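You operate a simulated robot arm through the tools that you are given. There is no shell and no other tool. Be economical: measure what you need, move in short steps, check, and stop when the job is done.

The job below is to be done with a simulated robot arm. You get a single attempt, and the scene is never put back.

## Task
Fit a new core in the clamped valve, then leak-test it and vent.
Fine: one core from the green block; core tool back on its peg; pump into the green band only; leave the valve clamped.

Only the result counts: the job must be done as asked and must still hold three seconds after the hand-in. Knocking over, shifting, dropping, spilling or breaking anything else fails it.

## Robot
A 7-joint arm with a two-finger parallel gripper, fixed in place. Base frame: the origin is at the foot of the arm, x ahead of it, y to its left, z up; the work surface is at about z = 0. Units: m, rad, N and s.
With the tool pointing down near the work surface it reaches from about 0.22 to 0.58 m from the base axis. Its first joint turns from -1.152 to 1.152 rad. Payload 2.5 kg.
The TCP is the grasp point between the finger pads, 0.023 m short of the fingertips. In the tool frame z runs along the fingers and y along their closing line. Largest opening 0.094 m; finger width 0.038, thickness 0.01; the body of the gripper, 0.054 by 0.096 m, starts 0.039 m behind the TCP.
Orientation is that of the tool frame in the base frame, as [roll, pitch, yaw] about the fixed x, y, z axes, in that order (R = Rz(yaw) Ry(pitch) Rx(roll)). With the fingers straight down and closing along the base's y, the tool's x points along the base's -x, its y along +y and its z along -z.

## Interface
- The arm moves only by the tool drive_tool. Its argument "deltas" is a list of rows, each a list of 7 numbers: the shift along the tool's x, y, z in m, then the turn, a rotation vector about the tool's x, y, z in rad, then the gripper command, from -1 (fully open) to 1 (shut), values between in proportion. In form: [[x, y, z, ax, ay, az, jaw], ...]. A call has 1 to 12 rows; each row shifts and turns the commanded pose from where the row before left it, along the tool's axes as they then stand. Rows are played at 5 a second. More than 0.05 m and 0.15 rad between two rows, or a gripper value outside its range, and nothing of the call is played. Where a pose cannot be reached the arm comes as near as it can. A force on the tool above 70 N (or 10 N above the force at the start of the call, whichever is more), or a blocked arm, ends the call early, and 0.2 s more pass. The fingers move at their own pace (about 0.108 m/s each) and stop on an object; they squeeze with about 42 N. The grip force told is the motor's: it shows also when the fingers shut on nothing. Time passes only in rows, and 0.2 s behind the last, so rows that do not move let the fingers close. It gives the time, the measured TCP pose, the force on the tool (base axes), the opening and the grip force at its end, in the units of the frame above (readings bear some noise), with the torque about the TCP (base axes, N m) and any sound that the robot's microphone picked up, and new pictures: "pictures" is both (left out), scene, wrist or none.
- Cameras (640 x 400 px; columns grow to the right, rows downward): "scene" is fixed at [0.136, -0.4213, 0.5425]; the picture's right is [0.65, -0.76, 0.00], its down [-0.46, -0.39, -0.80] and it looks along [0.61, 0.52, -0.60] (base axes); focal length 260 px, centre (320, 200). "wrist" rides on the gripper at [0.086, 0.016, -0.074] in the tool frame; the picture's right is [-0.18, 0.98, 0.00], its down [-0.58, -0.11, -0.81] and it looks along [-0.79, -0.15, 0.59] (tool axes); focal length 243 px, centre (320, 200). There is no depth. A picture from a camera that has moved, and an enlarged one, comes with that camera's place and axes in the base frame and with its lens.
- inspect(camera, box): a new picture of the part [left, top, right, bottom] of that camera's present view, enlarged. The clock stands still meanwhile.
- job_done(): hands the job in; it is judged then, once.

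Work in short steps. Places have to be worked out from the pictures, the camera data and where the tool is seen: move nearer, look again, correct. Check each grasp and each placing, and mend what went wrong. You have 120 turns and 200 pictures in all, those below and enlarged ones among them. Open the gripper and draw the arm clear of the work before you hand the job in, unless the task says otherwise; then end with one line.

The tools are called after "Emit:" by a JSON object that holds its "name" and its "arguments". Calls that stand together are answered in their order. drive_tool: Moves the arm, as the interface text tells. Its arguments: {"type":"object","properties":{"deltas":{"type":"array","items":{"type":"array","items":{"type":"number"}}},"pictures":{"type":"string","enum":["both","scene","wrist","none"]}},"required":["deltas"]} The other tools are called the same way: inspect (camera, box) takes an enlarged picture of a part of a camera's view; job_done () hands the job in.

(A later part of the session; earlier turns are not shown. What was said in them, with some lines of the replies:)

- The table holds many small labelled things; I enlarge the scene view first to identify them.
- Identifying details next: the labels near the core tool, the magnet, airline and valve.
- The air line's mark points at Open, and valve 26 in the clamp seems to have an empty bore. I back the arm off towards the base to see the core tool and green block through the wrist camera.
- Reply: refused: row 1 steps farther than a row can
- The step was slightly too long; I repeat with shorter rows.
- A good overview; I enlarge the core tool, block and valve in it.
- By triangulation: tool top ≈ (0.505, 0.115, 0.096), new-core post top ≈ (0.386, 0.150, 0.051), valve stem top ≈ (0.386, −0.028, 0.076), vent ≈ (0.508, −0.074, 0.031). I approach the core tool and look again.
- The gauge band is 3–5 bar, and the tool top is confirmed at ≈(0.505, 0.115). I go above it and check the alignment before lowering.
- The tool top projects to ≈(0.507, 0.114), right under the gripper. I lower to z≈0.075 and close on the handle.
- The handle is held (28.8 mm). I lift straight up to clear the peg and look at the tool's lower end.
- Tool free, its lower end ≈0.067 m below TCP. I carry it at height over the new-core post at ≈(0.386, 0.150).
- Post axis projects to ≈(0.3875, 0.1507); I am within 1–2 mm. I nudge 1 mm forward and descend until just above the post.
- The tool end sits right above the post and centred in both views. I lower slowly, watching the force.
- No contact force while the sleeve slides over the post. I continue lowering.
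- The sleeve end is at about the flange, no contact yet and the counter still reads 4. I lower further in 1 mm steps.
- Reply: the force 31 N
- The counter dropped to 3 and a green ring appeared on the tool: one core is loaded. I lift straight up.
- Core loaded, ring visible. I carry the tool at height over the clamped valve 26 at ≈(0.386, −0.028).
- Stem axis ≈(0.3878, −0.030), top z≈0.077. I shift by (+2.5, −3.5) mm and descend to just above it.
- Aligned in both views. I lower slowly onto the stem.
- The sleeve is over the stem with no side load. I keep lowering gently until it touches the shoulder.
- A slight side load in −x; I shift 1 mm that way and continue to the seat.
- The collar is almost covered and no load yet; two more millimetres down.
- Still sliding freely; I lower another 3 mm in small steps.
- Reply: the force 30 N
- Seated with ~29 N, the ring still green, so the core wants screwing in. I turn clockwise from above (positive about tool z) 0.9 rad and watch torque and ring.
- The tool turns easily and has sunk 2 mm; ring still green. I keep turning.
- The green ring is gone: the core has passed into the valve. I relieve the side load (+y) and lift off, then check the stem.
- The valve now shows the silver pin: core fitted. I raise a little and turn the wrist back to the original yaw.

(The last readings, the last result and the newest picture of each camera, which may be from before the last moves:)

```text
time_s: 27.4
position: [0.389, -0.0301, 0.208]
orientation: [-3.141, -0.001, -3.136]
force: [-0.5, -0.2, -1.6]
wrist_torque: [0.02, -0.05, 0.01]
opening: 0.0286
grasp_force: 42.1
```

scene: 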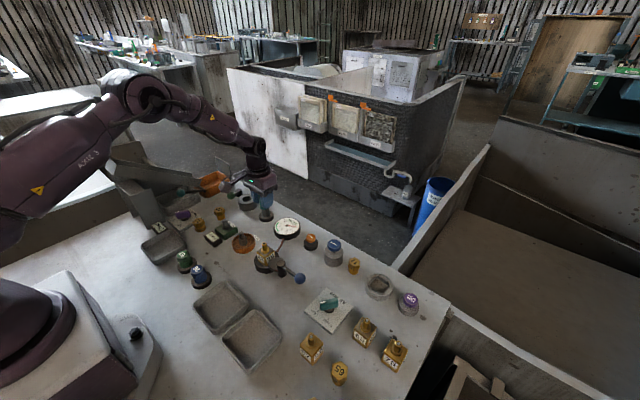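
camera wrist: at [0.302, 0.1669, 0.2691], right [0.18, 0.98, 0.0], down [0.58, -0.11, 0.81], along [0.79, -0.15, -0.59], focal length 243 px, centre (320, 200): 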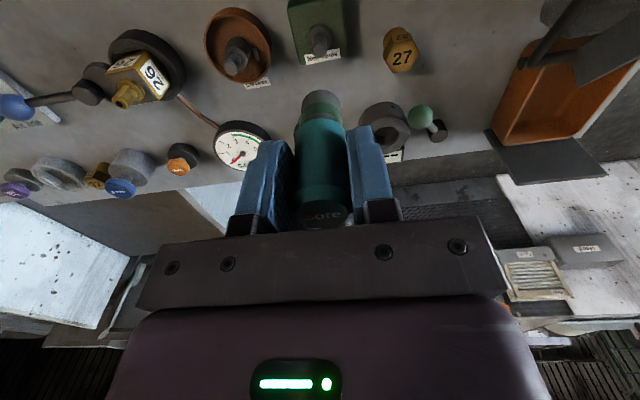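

Now I carry the tool back over its peg at (0.505, 0.115).

Emit:
{"name": "drive_tool", "arguments": {"deltas": [[-0.029, 0.036, 0, 0, 0, 0, 1], [-0.029, 0.036, 0, 0, 0, 0, 1], [-0.029, 0.036, 0, 0, 0, 0, 1], [-0.029, 0.037, 0, 0, 0, 0, 1], [0, 0, 0.02, 0, 0, 0, 1], [0, 0, 0, 0, 0, 0, 1]], "pictures": "none"}}

Emit:
{"name": "inspect", "arguments": {"camera": "wrist", "box": [240, 0, 400, 120]}}

Emit:
{"name": "inspect", "arguments": {"camera": "scene", "box": [220, 140, 320, 240]}}

```text
time_s: 28.8
position: [0.5038, 0.1153, 0.1865]
orientation: [3.141, 0.001, -3.142]
force: [0.2, -0.3, -0.8]
wrist_torque: [0.0, 0.0, 0.0]
opening: 0.029
grasp_force: 41.7
```

```text
3.33 times, centred on (320, 60) of wrist
camera zoom: at [0.4177, 0.1312, 0.261], right [0.18, 0.98, 0.0], down [0.58, -0.11, 0.81], along [0.79, -0.15, -0.59], focal length 809 px, centre (320, 667)
```

zoom: 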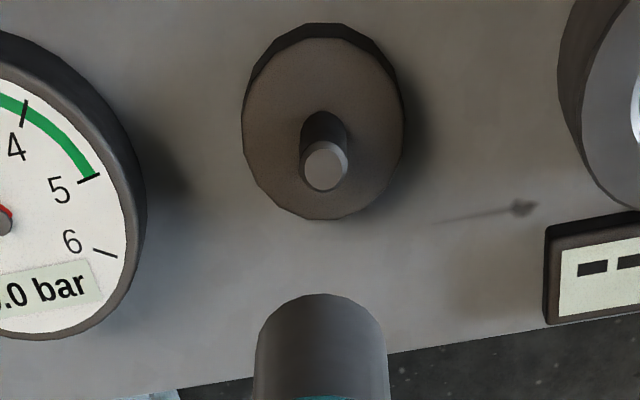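

```text
4.00 times, centred on (270, 190) of scene
camera zoom: at [0.136, -0.4213, 0.5425], right [0.65, -0.76, 0.0], down [-0.46, -0.39, -0.8], along [0.61, 0.52, -0.6], focal length 1041 px, centre (520, 240)
```

zoom: 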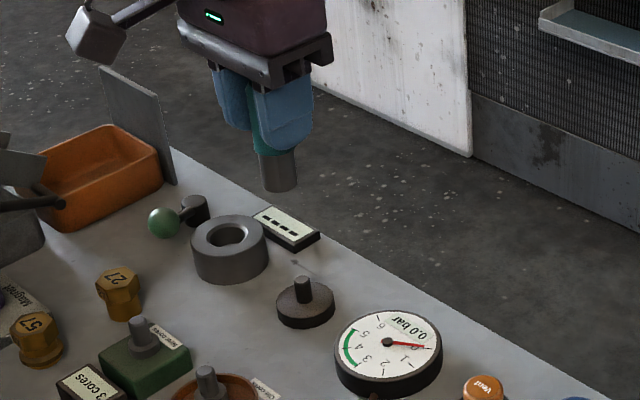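

Peg axis ≈(0.506, 0.1155). I nudge forward 1.5 mm and descend to just above the peg.

Emit:
{"name": "drive_tool", "arguments": {"deltas": [[-0.0015, 0, 0.03, 0, 0, 0, 1], [0, 0, 0.03, 0, 0, 0, 1], [0, 0, 0.018, 0, 0, 0, 1], [0, 0, 0, 0, 0, 0, 1]], "pictures": "none"}}

Emit:
{"name": "inspect", "arguments": {"camera": "wrist", "box": [240, 0, 400, 120]}}

Emit:
{"name": "inspect", "arguments": {"camera": "scene", "box": [240, 180, 300, 240]}}

```text
time_s: 29.8
position: [0.5049, 0.1143, 0.1101]
orientation: [-3.141, 0.001, -3.141]
force: [-0.2, -0.1, -1.1]
wrist_torque: [0.04, -0.01, -0.01]
opening: 0.0289
grasp_force: 41.5
```

```text
3.33 times, centred on (320, 60) of wrist
camera zoom: at [0.419, 0.1308, 0.1837], right [0.18, 0.98, 0.0], down [0.58, -0.11, 0.81], along [0.79, -0.15, -0.59], focal length 809 px, centre (320, 667)
```

zoom: 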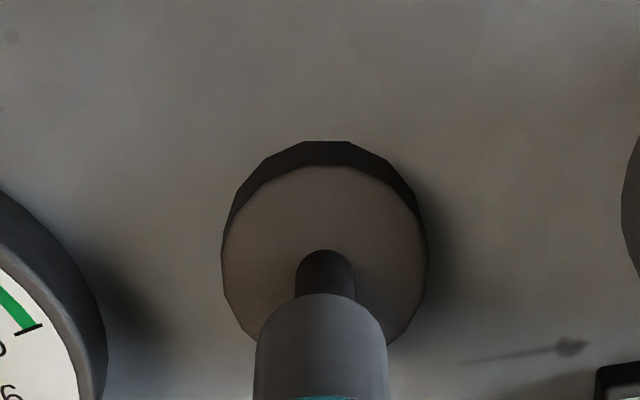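

```text
6.67 times, centred on (270, 210) of scene
camera zoom: at [0.136, -0.4213, 0.5425], right [0.65, -0.76, 0.0], down [-0.46, -0.39, -0.8], along [0.61, 0.52, -0.6], focal length 1736 px, centre (653, 133)
```

zoom: 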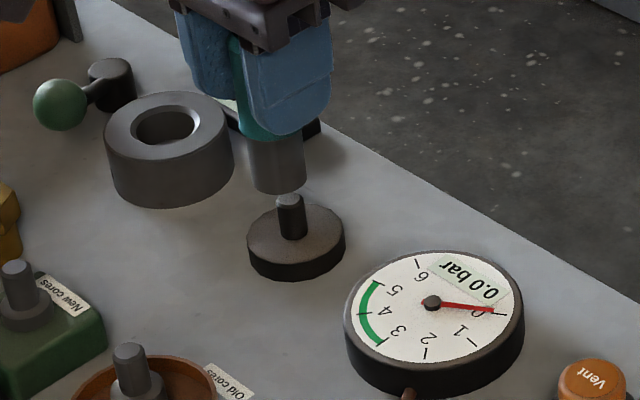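

By the pick-up reading (0.5057, 0.1149) and the views I am ~1 mm short in x. I correct that and lower slowly onto the peg.

Emit:
{"name": "drive_tool", "arguments": {"deltas": [[-0.0015, 0, 0, 0, 0, 0, 1], [0, 0, 0.004, 0, 0, 0, 1], [0, 0, 0.004, 0, 0, 0, 1], [0, 0, 0.003, 0, 0, 0, 1], [0, 0, 0.003, 0, 0, 0, 1], [0, 0, 0, 0, 0, 0, 1]], "pictures": "none"}}

Emit:
{"name": "inspect", "arguments": {"camera": "scene", "box": [240, 180, 300, 240]}}

Emit:
{"name": "inspect", "arguments": {"camera": "wrist", "box": [240, 20, 400, 140]}}

```text
time_s: 31.2
position: [0.5088, 0.1155, 0.0952]
orientation: [3.141, 0.001, 3.141]
force: [-0.1, -0.4, -1.7]
wrist_torque: [-0.01, -0.03, 0.0]
opening: 0.029
grasp_force: 41.7
```

```text
6.67 times, centred on (270, 210) of scene
camera zoom: at [0.136, -0.4213, 0.5425], right [0.65, -0.76, 0.0], down [-0.46, -0.39, -0.8], along [0.61, 0.52, -0.6], focal length 1736 px, centre (653, 133)
```

zoom: 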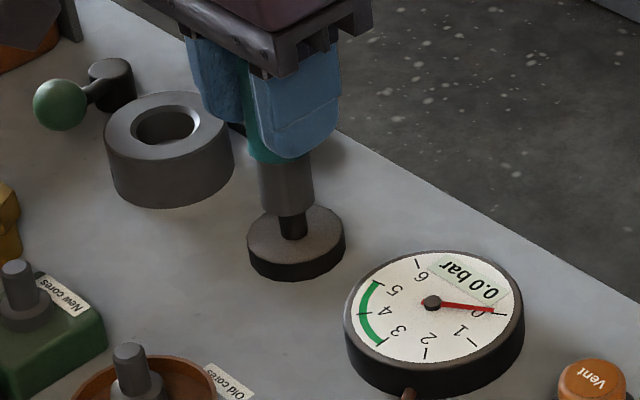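

```text
3.33 times, centred on (320, 80) of wrist
camera zoom: at [0.4215, 0.1307, 0.1695], right [0.18, 0.98, 0.0], down [0.58, -0.11, 0.81], along [0.79, -0.15, -0.59], focal length 809 px, centre (320, 600)
```

zoom: 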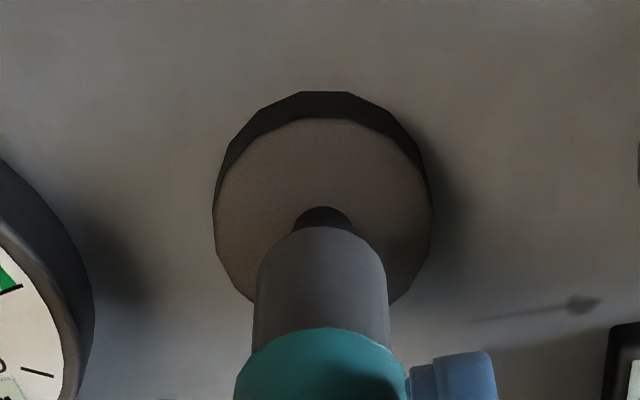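

The sleeve has entered over the peg without load. I lower on to the seat.

Emit:
{"name": "drive_tool", "arguments": {"deltas": [[0, 0, 0.004, 0, 0, 0, 1], [0, 0, 0.004, 0, 0, 0, 1], [0, 0, 0.003, 0, 0, 0, 1], [0, 0, 0.002, 0, 0, 0, 1], [0, 0, 0, 0, 0, 0, 1]], "pictures": "none"}}

Emit:
{"name": "inspect", "arguments": {"camera": "scene", "box": [240, 180, 300, 240]}}

```text
time_s: 32.4
position: [0.5072, 0.1151, 0.0835]
orientation: [3.141, 0.0, 3.141]
force: [-0.3, -0.3, -0.3]
wrist_torque: [0.0, -0.01, 0.0]
opening: 0.0289
grasp_force: 42.0
```

```text
6.67 times, centred on (270, 210) of scene
camera zoom: at [0.136, -0.4213, 0.5425], right [0.65, -0.76, 0.0], down [-0.46, -0.39, -0.8], along [0.61, 0.52, -0.6], focal length 1736 px, centre (653, 133)
```

zoom: 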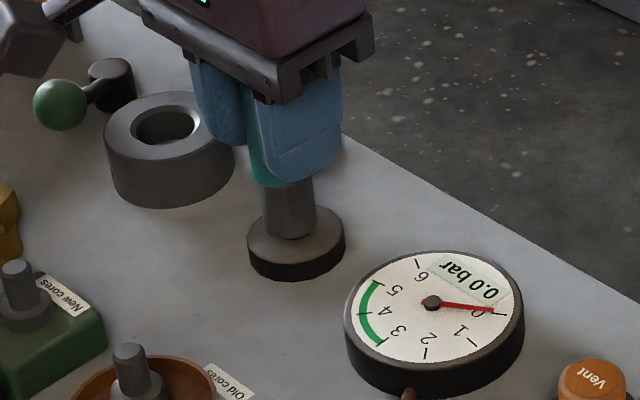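

Nearly seated; a few more millimetres with 1 mm steps until contact.

Emit:
{"name": "drive_tool", "arguments": {"deltas": [[0, 0, 0.001, 0, 0, 0, 1], [0, 0, 0.001, 0, 0, 0, 1], [0, 0, 0.001, 0, 0, 0, 1], [0, 0, 0.001, 0, 0, 0, 1], [0, 0, 0, 0, 0, 0, 1]], "pictures": "none"}}

```text
time_s: 33.6
position: [0.507, 0.1157, 0.0799]
orientation: [3.14, 0.0, 3.14]
force: [0.2, -0.1, -1.1]
wrist_torque: [-0.01, 0.03, 0.04]
opening: 0.0289
grasp_force: 42.0
```

No contact yet, near the original grip height; I go down 2 mm more.

Emit:
{"name": "drive_tool", "arguments": {"deltas": [[0, 0, 0.001, 0, 0, 0, 1], [0, 0, 0.001, 0, 0, 0, 1], [0, 0, 0, 0, 0, 0, 1]], "pictures": "none"}}

Emit:
{"name": "inspect", "arguments": {"camera": "scene", "box": [240, 180, 300, 240]}}

```text
time_s: 34.4
position: [0.5076, 0.1149, 0.0767]
orientation: [3.141, 0.0, -3.14]
force: [-0.7, -0.5, -1.4]
wrist_torque: [-0.01, 0.02, 0.03]
opening: 0.029
grasp_force: 42.0
```

```text
6.67 times, centred on (270, 210) of scene
camera zoom: at [0.136, -0.4213, 0.5425], right [0.65, -0.76, 0.0], down [-0.46, -0.39, -0.8], along [0.61, 0.52, -0.6], focal length 1736 px, centre (653, 133)
```

zoom: 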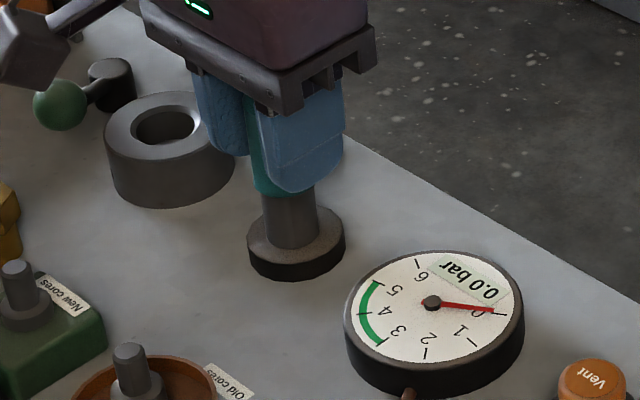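

Emit:
{"name": "drive_tool", "arguments": {"deltas": [[0, 0, 0.001, 0, 0, 0, 1], [0, 0, 0.001, 0, 0, 0, 1], [0, 0, 0, 0, 0, 0, 1]], "pictures": "none"}}

```text
time_s: 35.2
position: [0.509, 0.1161, 0.0762]
orientation: [-3.141, 0.002, -3.14]
force: [-3.7, -0.1, 16.9]
wrist_torque: [0.1, 0.07, 0.02]
opening: 0.0291
grasp_force: 42.7
```

The tool has seated (17 N up). I ease off, open to about 60 mm and rise straight up.

Emit:
{"name": "drive_tool", "arguments": {"deltas": [[0, 0, -0.001, 0, 0, 0, 1], [0, 0, 0, 0, 0, 0, 0.2], [0, 0, 0, 0, 0, 0, -0.3], [0, 0, 0, 0, 0, 0, -0.3], [0, 0, -0.03, 0, 0, 0, -0.3], [0, 0, -0.04, 0, 0, 0, -0.3], [0, 0, -0.04, 0, 0, 0, -0.3], [0, 0, 0, 0, 0, 0, -0.3]], "pictures": "wrist"}}

Emit:
{"name": "inspect", "arguments": {"camera": "scene", "box": [230, 170, 350, 270]}}

```text
time_s: 37.0
position: [0.5071, 0.1162, 0.1867]
orientation: [3.14, -0.001, 3.141]
force: [-0.3, 0.2, -0.7]
wrist_torque: [-0.01, 0.03, -0.05]
opening: 0.0611
grasp_force: 0.2
camera wrist: at [0.421, 0.1312, 0.2599], right [0.18, 0.98, 0.0], down [0.58, -0.11, 0.81], along [0.79, -0.15, -0.59], focal length 243 px, centre (320, 200)
```

wrist: 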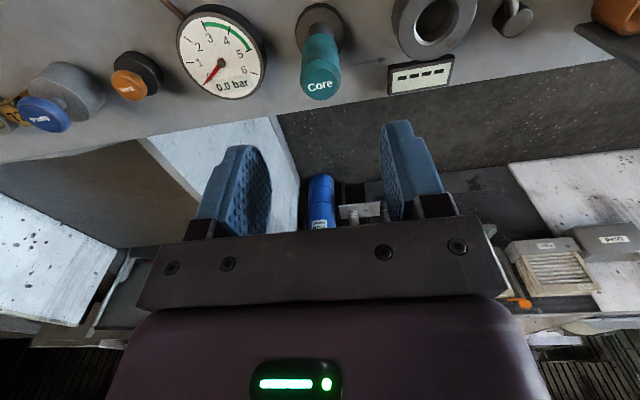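

```text
4.00 times, centred on (290, 220) of scene
camera zoom: at [0.136, -0.4213, 0.5425], right [0.65, -0.76, 0.0], down [-0.46, -0.39, -0.8], along [0.61, 0.52, -0.6], focal length 1041 px, centre (440, 120)
```

zoom: 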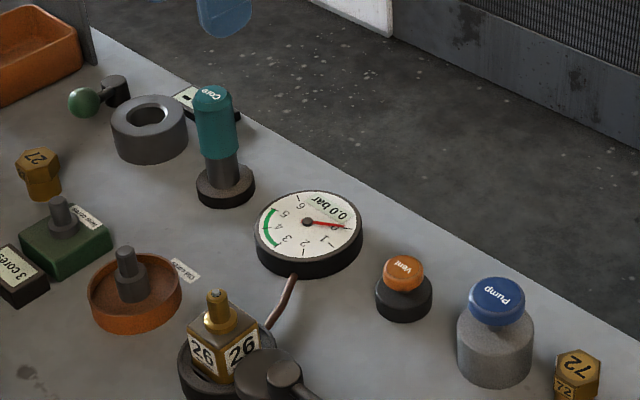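

The tool stands on its peg, valve clamped. Next the pump, top at ≈(0.508, −0.152, 0.058): I shut the fingers and travel above it.

Emit:
{"name": "drive_tool", "arguments": {"deltas": [[0, -0.045, 0, 0, 0, 0, 1], [0, -0.045, 0, 0, 0, 0, 1], [0, -0.045, 0, 0, 0, 0, 1], [0, -0.045, 0, 0, 0, 0, 1], [0, -0.045, 0, 0, 0, 0, 1], [0, -0.043, 0.0, 0, 0, 0, 1], [0, 0, 0.045, 0, 0, 0, 1], [0, 0, 0, 0, 0, 0, 1]], "pictures": "wrist"}}

Emit:
{"name": "inspect", "arguments": {"camera": "scene", "box": [280, 180, 380, 280]}}

```text
time_s: 38.8
position: [0.5078, -0.1541, 0.1403]
orientation: [-3.14, 0.001, -3.14]
force: [0.4, 0.2, -0.4]
wrist_torque: [-0.01, -0.01, 0.0]
opening: 0.0
grasp_force: 41.8
camera wrist: at [0.4209, -0.1379, 0.213], right [0.18, 0.98, 0.0], down [0.58, -0.11, 0.81], along [0.79, -0.15, -0.59], focal length 243 px, centre (320, 200)
```

wrist: 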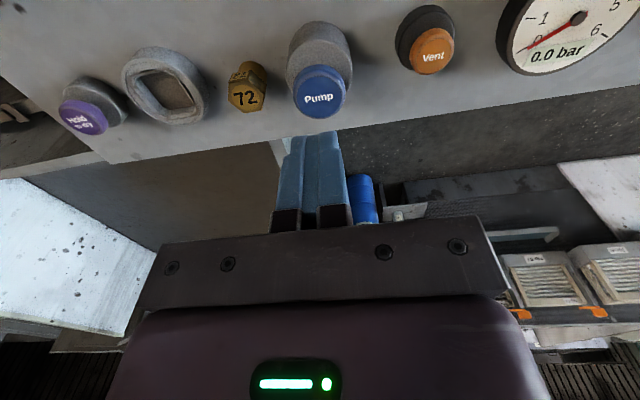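

```text
4.00 times, centred on (330, 230) of scene
camera zoom: at [0.136, -0.4213, 0.5425], right [0.65, -0.76, 0.0], down [-0.46, -0.39, -0.8], along [0.61, 0.52, -0.6], focal length 1041 px, centre (280, 80)
```

zoom: 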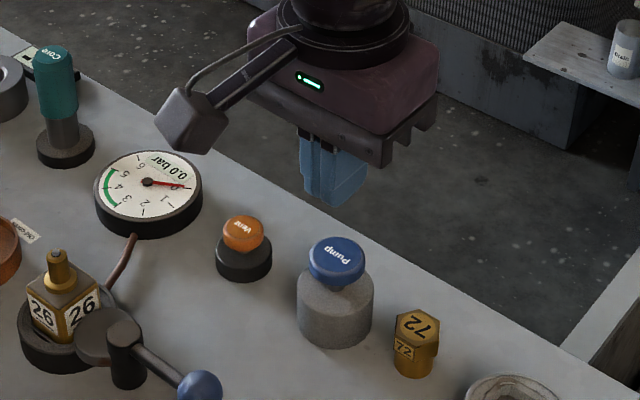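

Pump cap at ≈(0.510, −0.155), under the fingertips. I lower to just above it.

Emit:
{"name": "drive_tool", "arguments": {"deltas": [[-0.002, -0.001, 0.03, 0, 0, 0, 1], [0, 0, 0.02, 0, 0, 0, 1], [0, 0, 0.004, 0, 0, 0, 1], [0, 0, 0, 0, 0, 0, 1]], "pictures": "none"}}

Emit:
{"name": "inspect", "arguments": {"camera": "scene", "box": [280, 180, 380, 280]}}

```text
time_s: 39.8
position: [0.5114, -0.1535, 0.0865]
orientation: [-3.141, 0.0, 3.141]
force: [0.7, -0.2, 0.2]
wrist_torque: [0.03, 0.05, 0.02]
opening: 0.0
grasp_force: 42.3
```

```text
4.00 times, centred on (330, 230) of scene
camera zoom: at [0.136, -0.4213, 0.5425], right [0.65, -0.76, 0.0], down [-0.46, -0.39, -0.8], along [0.61, 0.52, -0.6], focal length 1041 px, centre (280, 80)
```

zoom: 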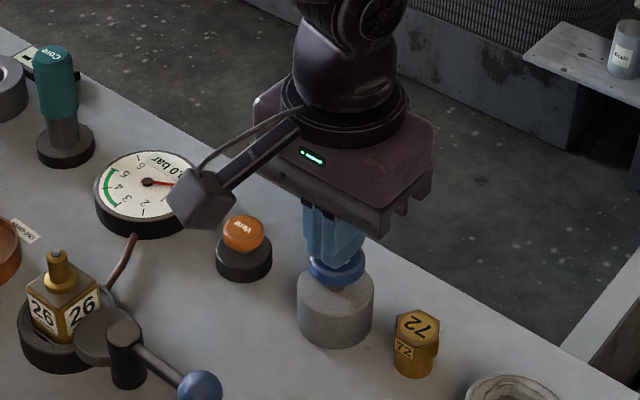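

Fingertips are just over the cap. I press down a few millimetres and read the gauge.

Emit:
{"name": "drive_tool", "arguments": {"deltas": [[0, 0, 0.003, 0, 0, 0, 1], [0, 0, 0.003, 0, 0, 0, 1], [0, 0, 0.003, 0, 0, 0, 1], [0, 0, 0, 0, 0, 0, 1]], "pictures": "wrist"}}

```text
time_s: 40.8
position: [0.5103, -0.1535, 0.0782]
orientation: [-3.141, 0.0, -3.139]
force: [0.9, -1.6, 4.2]
wrist_torque: [-0.04, 0.03, 0.02]
opening: 0.0
grasp_force: 42.0
camera wrist: at [0.4234, -0.1383, 0.1514], right [0.18, 0.98, 0.0], down [0.58, -0.11, 0.81], along [0.79, -0.15, -0.59], focal length 243 px, centre (320, 200)
```

wrist: 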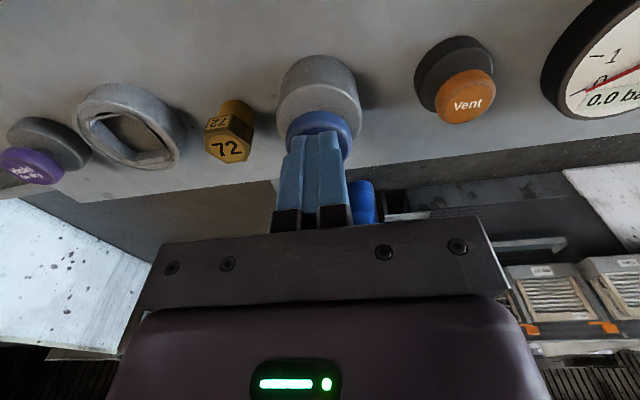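

Contact with a soft spring (4 N), still 0.0 bar. I press further and watch the gauge.

Emit:
{"name": "drive_tool", "arguments": {"deltas": [[0, 0, 0.002, 0, 0, 0, 1], [0, 0, 0.002, 0, 0, 0, 1], [0, 0, 0, 0, 0, 0, 1]], "pictures": "none"}}

Emit:
{"name": "inspect", "arguments": {"camera": "scene", "box": [280, 190, 350, 270]}}

```text
time_s: 41.6
position: [0.5107, -0.1541, 0.0744]
orientation: [3.142, 0.0, -3.14]
force: [0.0, -1.6, 6.0]
wrist_torque: [-0.04, 0.04, 0.02]
opening: 0.0
grasp_force: 42.3
heard: click
```

```text
5.00 times, centred on (315, 230) of scene
camera zoom: at [0.136, -0.4213, 0.5425], right [0.65, -0.76, 0.0], down [-0.46, -0.39, -0.8], along [0.61, 0.52, -0.6], focal length 1302 px, centre (345, 50)
```

zoom: 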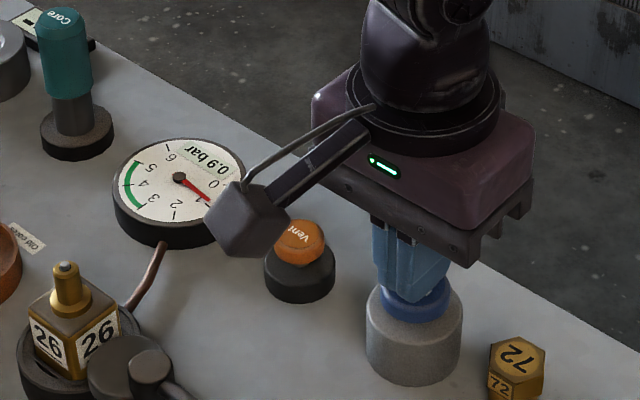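

One click gave 0.9 bar. I release and make a second stroke, then read.

Emit:
{"name": "drive_tool", "arguments": {"deltas": [[0, 0, -0.006, 0, 0, 0, 1], [0, 0, -0.006, 0, 0, 0, 1], [0, 0, 0, 0, 0, 0, 1], [0, 0, 0.006, 0, 0, 0, 1], [0, 0, 0.006, 0, 0, 0, 1], [0, 0, 0, 0, 0, 0, 1]], "pictures": "none"}}

Emit:
{"name": "inspect", "arguments": {"camera": "scene", "box": [280, 190, 350, 270]}}

```text
time_s: 43.0
position: [0.5105, -0.1516, 0.0756]
orientation: [3.141, 0.001, 3.141]
force: [-2.4, 1.9, 6.2]
wrist_torque: [0.07, 0.11, 0.02]
opening: 0.0
grasp_force: 42.3
heard: click
```

```text
5.00 times, centred on (315, 230) of scene
camera zoom: at [0.136, -0.4213, 0.5425], right [0.65, -0.76, 0.0], down [-0.46, -0.39, -0.8], along [0.61, 0.52, -0.6], focal length 1302 px, centre (345, 50)
```

zoom: 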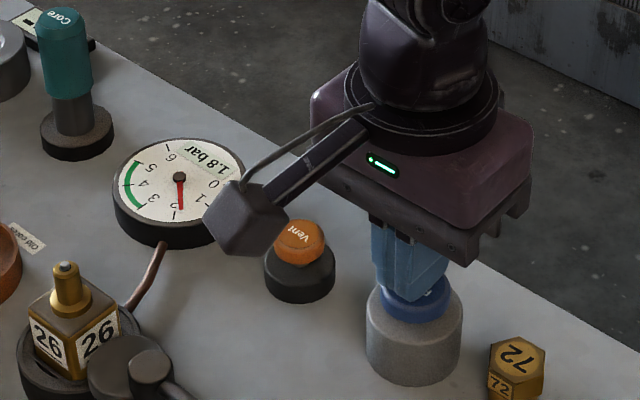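

1.8 bar after two strokes and holding. Third stroke, then read again.

Emit:
{"name": "drive_tool", "arguments": {"deltas": [[0, 0, -0.006, 0, 0, 0, 1], [0, 0, -0.006, 0, 0, 0, 1], [0, 0, 0, 0, 0, 0, 1], [0, 0, 0.006, 0, 0, 0, 1], [0, 0, 0.006, 0, 0, 0, 1], [0, 0, 0, 0, 0, 0, 1]], "pictures": "none"}}

Emit:
{"name": "inspect", "arguments": {"camera": "scene", "box": [280, 190, 350, 270]}}

```text
time_s: 44.4
position: [0.5089, -0.1538, 0.0739]
orientation: [-3.141, -0.001, -3.141]
force: [-4.3, 0.8, 5.5]
wrist_torque: [0.03, 0.16, -0.02]
opening: 0.0
grasp_force: 42.4
heard: click
```

```text
5.00 times, centred on (315, 230) of scene
camera zoom: at [0.136, -0.4213, 0.5425], right [0.65, -0.76, 0.0], down [-0.46, -0.39, -0.8], along [0.61, 0.52, -0.6], focal length 1302 px, centre (345, 50)
```

zoom: 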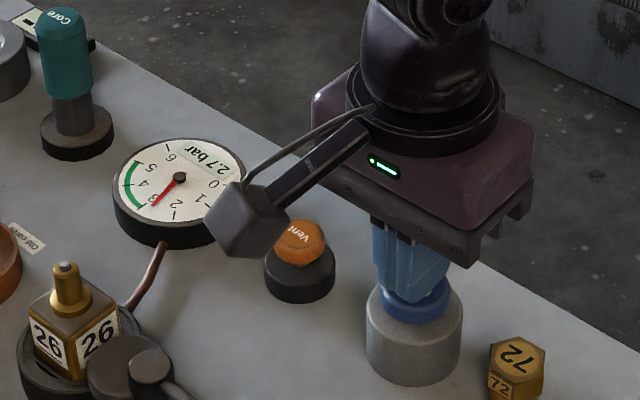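

2.7 bar. A fourth stroke should give 3.6, inside the band; then I lift clear.

Emit:
{"name": "drive_tool", "arguments": {"deltas": [[0, 0, -0.006, 0, 0, 0, 1], [0, 0, -0.006, 0, 0, 0, 1], [0, 0, 0, 0, 0, 0, 1], [0, 0, 0.006, 0, 0, 0, 1], [0, 0, 0.006, 0, 0, 0, 1], [0, 0, 0, 0, 0, 0, 1], [0, 0, -0.02, 0, 0, 0, 1], [0, 0, -0.03, 0, 0, 0, 1], [0, 0, 0, 0, 0, 0, 1]], "pictures": "none"}}

Emit:
{"name": "inspect", "arguments": {"camera": "scene", "box": [260, 200, 320, 260]}}

```text
time_s: 46.4
position: [0.5097, -0.1532, 0.1244]
orientation: [3.141, -0.001, 3.141]
force: [0.3, -0.2, -0.1]
wrist_torque: [-0.01, 0.0, 0.03]
opening: 0.0001
grasp_force: 42.7
heard: click
```

```text
6.67 times, centred on (290, 230) of scene
camera zoom: at [0.136, -0.4213, 0.5425], right [0.65, -0.76, 0.0], down [-0.46, -0.39, -0.8], along [0.61, 0.52, -0.6], focal length 1736 px, centre (520, 0)
```

zoom: 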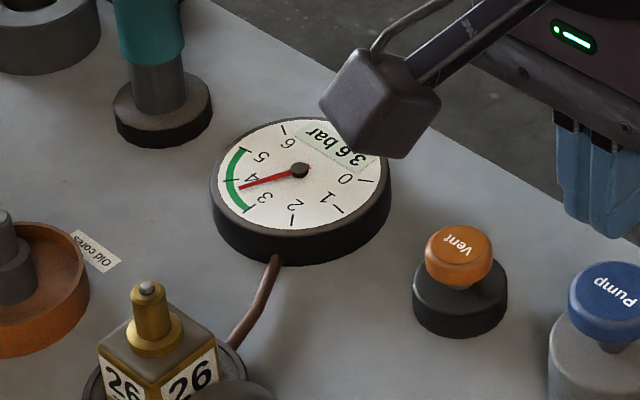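

3.6 bar, in the green band. I wait without moving to see whether it holds.

Emit:
{"name": "drive_tool", "arguments": {"deltas": [[0, 0, 0, 0, 0, 0, 1], [0, 0, 0, 0, 0, 0, 1], [0, 0, 0, 0, 0, 0, 1], [0, 0, 0, 0, 0, 0, 1], [0, 0, 0, 0, 0, 0, 1], [0, 0, 0, 0, 0, 0, 1], [0, 0, 0, 0, 0, 0, 1], [0, 0, 0, 0, 0, 0, 1], [0, 0, 0, 0, 0, 0, 1], [0, 0, 0, 0, 0, 0, 1], [0, 0, 0, 0, 0, 0, 1], [0, 0, 0, 0, 0, 0, 1]], "pictures": "none"}}

Emit:
{"name": "drive_tool", "arguments": {"deltas": [[0, 0, 0, 0, 0, 0, 1], [0, 0, 0, 0, 0, 0, 1], [0, 0, 0, 0, 0, 0, 1], [0, 0, 0, 0, 0, 0, 1], [0, 0, 0, 0, 0, 0, 1], [0, 0, 0, 0, 0, 0, 1], [0, 0, 0, 0, 0, 0, 1], [0, 0, 0, 0, 0, 0, 1], [0, 0, 0, 0, 0, 0, 1], [0, 0, 0, 0, 0, 0, 1], [0, 0, 0, 0, 0, 0, 1], [0, 0, 0, 0, 0, 0, 1]], "pictures": "none"}}

Emit:
{"name": "drive_tool", "arguments": {"deltas": [[0, 0, 0, 0, 0, 0, 1], [0, 0, 0, 0, 0, 0, 1], [0, 0, 0, 0, 0, 0, 1], [0, 0, 0, 0, 0, 0, 1], [0, 0, 0, 0, 0, 0, 1], [0, 0, 0, 0, 0, 0, 1], [0, 0, 0, 0, 0, 0, 1], [0, 0, 0, 0, 0, 0, 1], [0, 0, 0, 0, 0, 0, 1], [0, 0, 0, 0, 0, 0, 1], [0, 0, 0, 0, 0, 0, 1], [0, 0, 0, 0, 0, 0, 1]], "pictures": "none"}}

Emit:
{"name": "inspect", "arguments": {"camera": "scene", "box": [260, 200, 320, 260]}}

```text
time_s: 49.0
position: [0.5098, -0.1531, 0.1247]
orientation: [3.141, 0.0, -3.141]
force: [-0.5, -0.1, 0.2]
wrist_torque: [0.03, -0.02, 0.01]
opening: 0.0001
grasp_force: 42.3
```

```text
time_s: 51.6
position: [0.5107, -0.1532, 0.124]
orientation: [3.14, 0.001, -3.141]
force: [-0.3, -0.3, 0.0]
wrist_torque: [0.01, 0.01, -0.04]
opening: 0.0002
grasp_force: 42.7
```

```text
time_s: 54.2
position: [0.5099, -0.1541, 0.1244]
orientation: [-3.14, -0.002, 3.141]
force: [1.0, 0.4, 0.1]
wrist_torque: [0.02, -0.03, -0.02]
opening: 0.0001
grasp_force: 42.0
```

```text
6.67 times, centred on (290, 230) of scene
camera zoom: at [0.136, -0.4213, 0.5425], right [0.65, -0.76, 0.0], down [-0.46, -0.39, -0.8], along [0.61, 0.52, -0.6], focal length 1736 px, centre (520, 0)
```

zoom: 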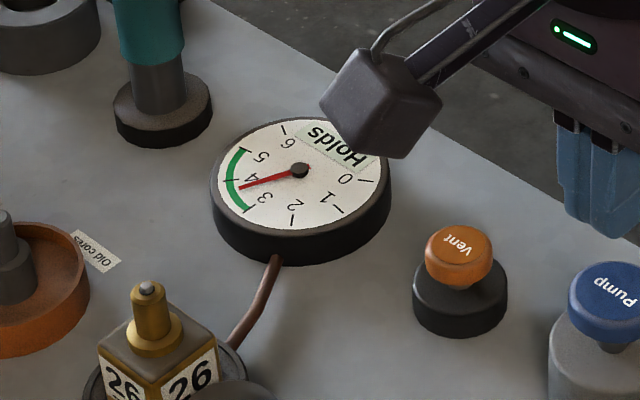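

The gauge says "Holds": the leak test is passed. Next the vent button at ≈(0.507, −0.075, 0.032); I move above it and lower to z=0.075.

Emit:
{"name": "drive_tool", "arguments": {"deltas": [[0.0015, 0.04, 0, 0, 0, 0, 1], [0.0015, 0.038, 0, 0, 0, 0, 1], [0, 0, 0.03, 0, 0, 0, 1], [0, 0, 0.02, 0, 0, 0, 1], [0, 0, 0, 0, 0, 0, 1]], "pictures": "wrist"}}

Emit:
{"name": "inspect", "arguments": {"camera": "scene", "box": [270, 190, 340, 260]}}

```text
time_s: 55.4
position: [0.5064, -0.0766, 0.0745]
orientation: [-3.141, -0.001, -3.141]
force: [0.1, 0.7, -0.1]
wrist_torque: [-0.01, -0.02, 0.03]
opening: 0.0
grasp_force: 42.4
camera wrist: at [0.42, -0.0603, 0.1472], right [0.18, 0.98, 0.0], down [0.58, -0.11, 0.81], along [0.79, -0.15, -0.59], focal length 243 px, centre (320, 200)
```

wrist: 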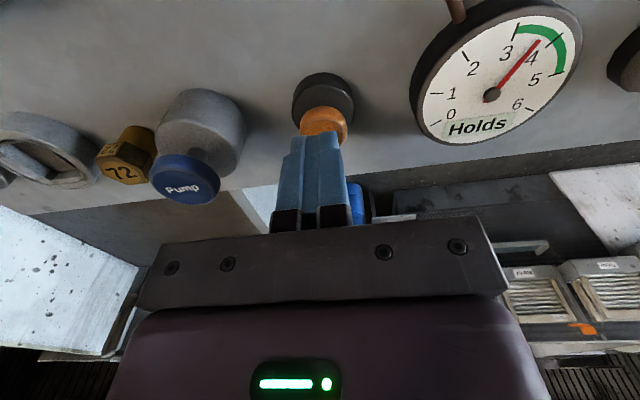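

```text
5.71 times, centred on (305, 225) of scene
camera zoom: at [0.136, -0.4213, 0.5425], right [0.65, -0.76, 0.0], down [-0.46, -0.39, -0.8], along [0.61, 0.52, -0.6], focal length 1488 px, centre (406, 57)
```

zoom: 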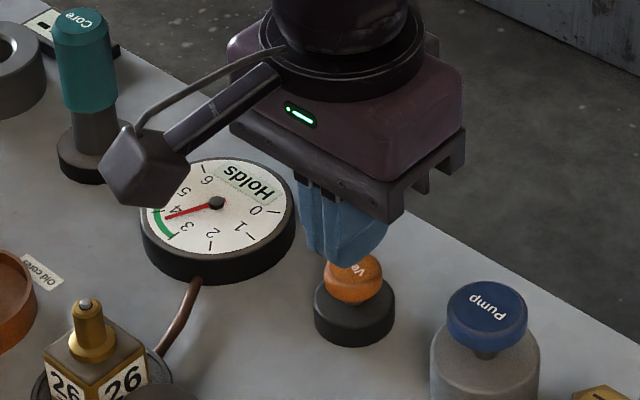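

The fingers are just above the vent cap. I press down in small steps, watching gauge and force.

Emit:
{"name": "drive_tool", "arguments": {"deltas": [[0, 0.001, 0.006, 0, 0, 0, 1], [0, 0, 0.006, 0, 0, 0, 1], [0, 0, 0.003, 0, 0, 0, 1], [0, 0, 0.003, 0, 0, 0, 1], [0, 0, 0, 0, 0, 0, 1]], "pictures": "wrist"}}

```text
time_s: 56.6
position: [0.507, -0.075, 0.0559]
orientation: [-3.14, 0.001, -3.142]
force: [-0.9, 0.4, 1.3]
wrist_torque: [-0.03, 0.04, -0.02]
opening: 0.0
grasp_force: 41.9
camera wrist: at [0.4204, -0.0592, 0.1294], right [0.18, 0.98, 0.0], down [0.58, -0.11, 0.81], along [0.79, -0.15, -0.59], focal length 243 px, centre (320, 200)
```

wrist: 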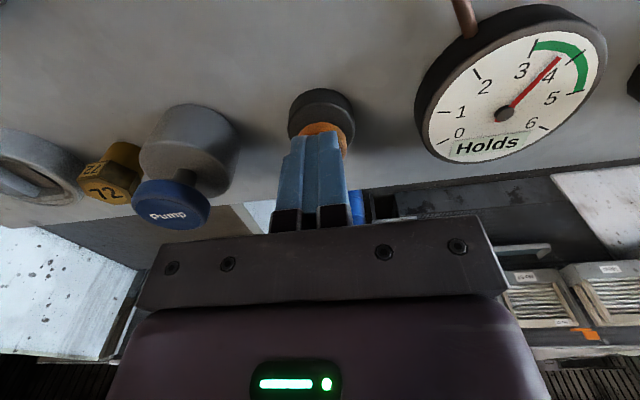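

First touch. I press 5 mm more and hold.

Emit:
{"name": "drive_tool", "arguments": {"deltas": [[0, 0, 0.002, 0, 0, 0, 1], [0, 0, 0.002, 0, 0, 0, 1], [0, 0, 0.001, 0, 0, 0, 1], [0, 0, 0, 0, 0, 0, 1], [0, 0, 0, 0, 0, 0, 1], [0, 0, 0, 0, 0, 0, 1]], "pictures": "wrist"}}

```text
time_s: 58.0
position: [0.5076, -0.0752, 0.051]
orientation: [3.14, -0.001, -3.141]
force: [-7.4, 0.5, 15.0]
wrist_torque: [-0.02, 0.22, -0.03]
opening: 0.0001
grasp_force: 41.8
heard: click
camera wrist: at [0.4205, -0.0592, 0.1248], right [0.18, 0.98, 0.0], down [0.58, -0.11, 0.81], along [0.79, -0.15, -0.59], focal length 243 px, centre (320, 200)
```

wrist: 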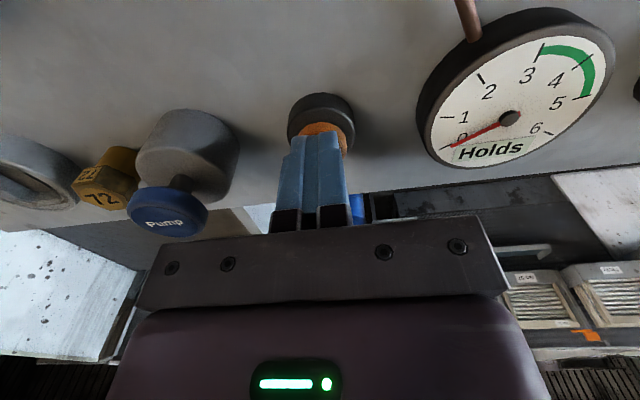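

It clicked and the needle dropped to zero. I release, rise clear, back away and open the gripper, then check the whole scene.

Emit:
{"name": "drive_tool", "arguments": {"deltas": [[0, 0, -0.02, 0, 0, 0, 1], [0, 0, -0.04, 0, 0, 0, 1], [0, 0, -0.04, 0, 0, 0, 1], [0, 0, -0.04, 0, 0, 0, 1], [0.02, 0, -0.04, 0, 0, 0, -1], [0.04, 0, -0.02, 0, 0, 0, -1], [0.04, 0, 0, 0, 0, 0, -1], [0, 0, 0, 0, 0, 0, -1]], "pictures": "both"}}

Emit:
{"name": "inspect", "arguments": {"camera": "scene", "box": [200, 180, 360, 300]}}

```text
time_s: 59.8
position: [0.4061, -0.0748, 0.2513]
orientation: [3.14, 0.0, 3.142]
force: [-0.4, 0.2, 0.1]
wrist_torque: [-0.01, -0.01, 0.04]
opening: 0.0939
grasp_force: 0.2
camera wrist: at [0.32, -0.0592, 0.3237], right [0.18, 0.98, 0.0], down [0.58, -0.11, 0.81], along [0.79, -0.15, -0.59], focal length 243 px, centre (320, 200)
```

scene: 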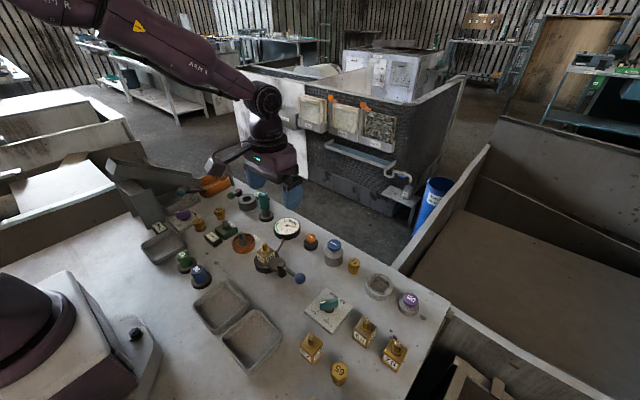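
wrist: 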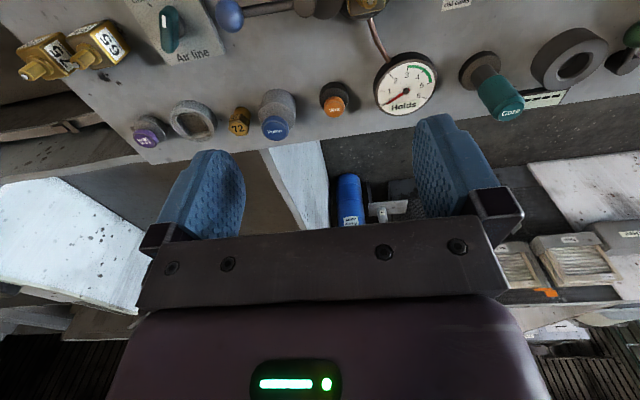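

```text
3.33 times, centred on (280, 240) of scene
camera zoom: at [0.136, -0.4213, 0.5425], right [0.65, -0.76, 0.0], down [-0.46, -0.39, -0.8], along [0.61, 0.52, -0.6], focal length 868 px, centre (453, 67)
```

zoom: 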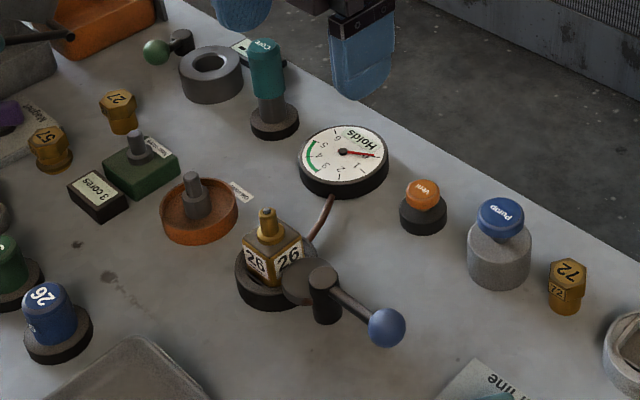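

The needle is at 0 with "Holds" latched, the tool stands on its peg, the counter reads 3, the valve is still clamped, and the arm is clear with the gripper open. I hand in.

Emit:
{"name": "job_done", "arguments": {}}

```text
The job is handed in.
```

Valve 26 has a new core from the green block. It was pumped to 3.6 bar in the green band, held ("Holds") and was vented to 0. The core tool is back on its peg and the valve is still clamped.
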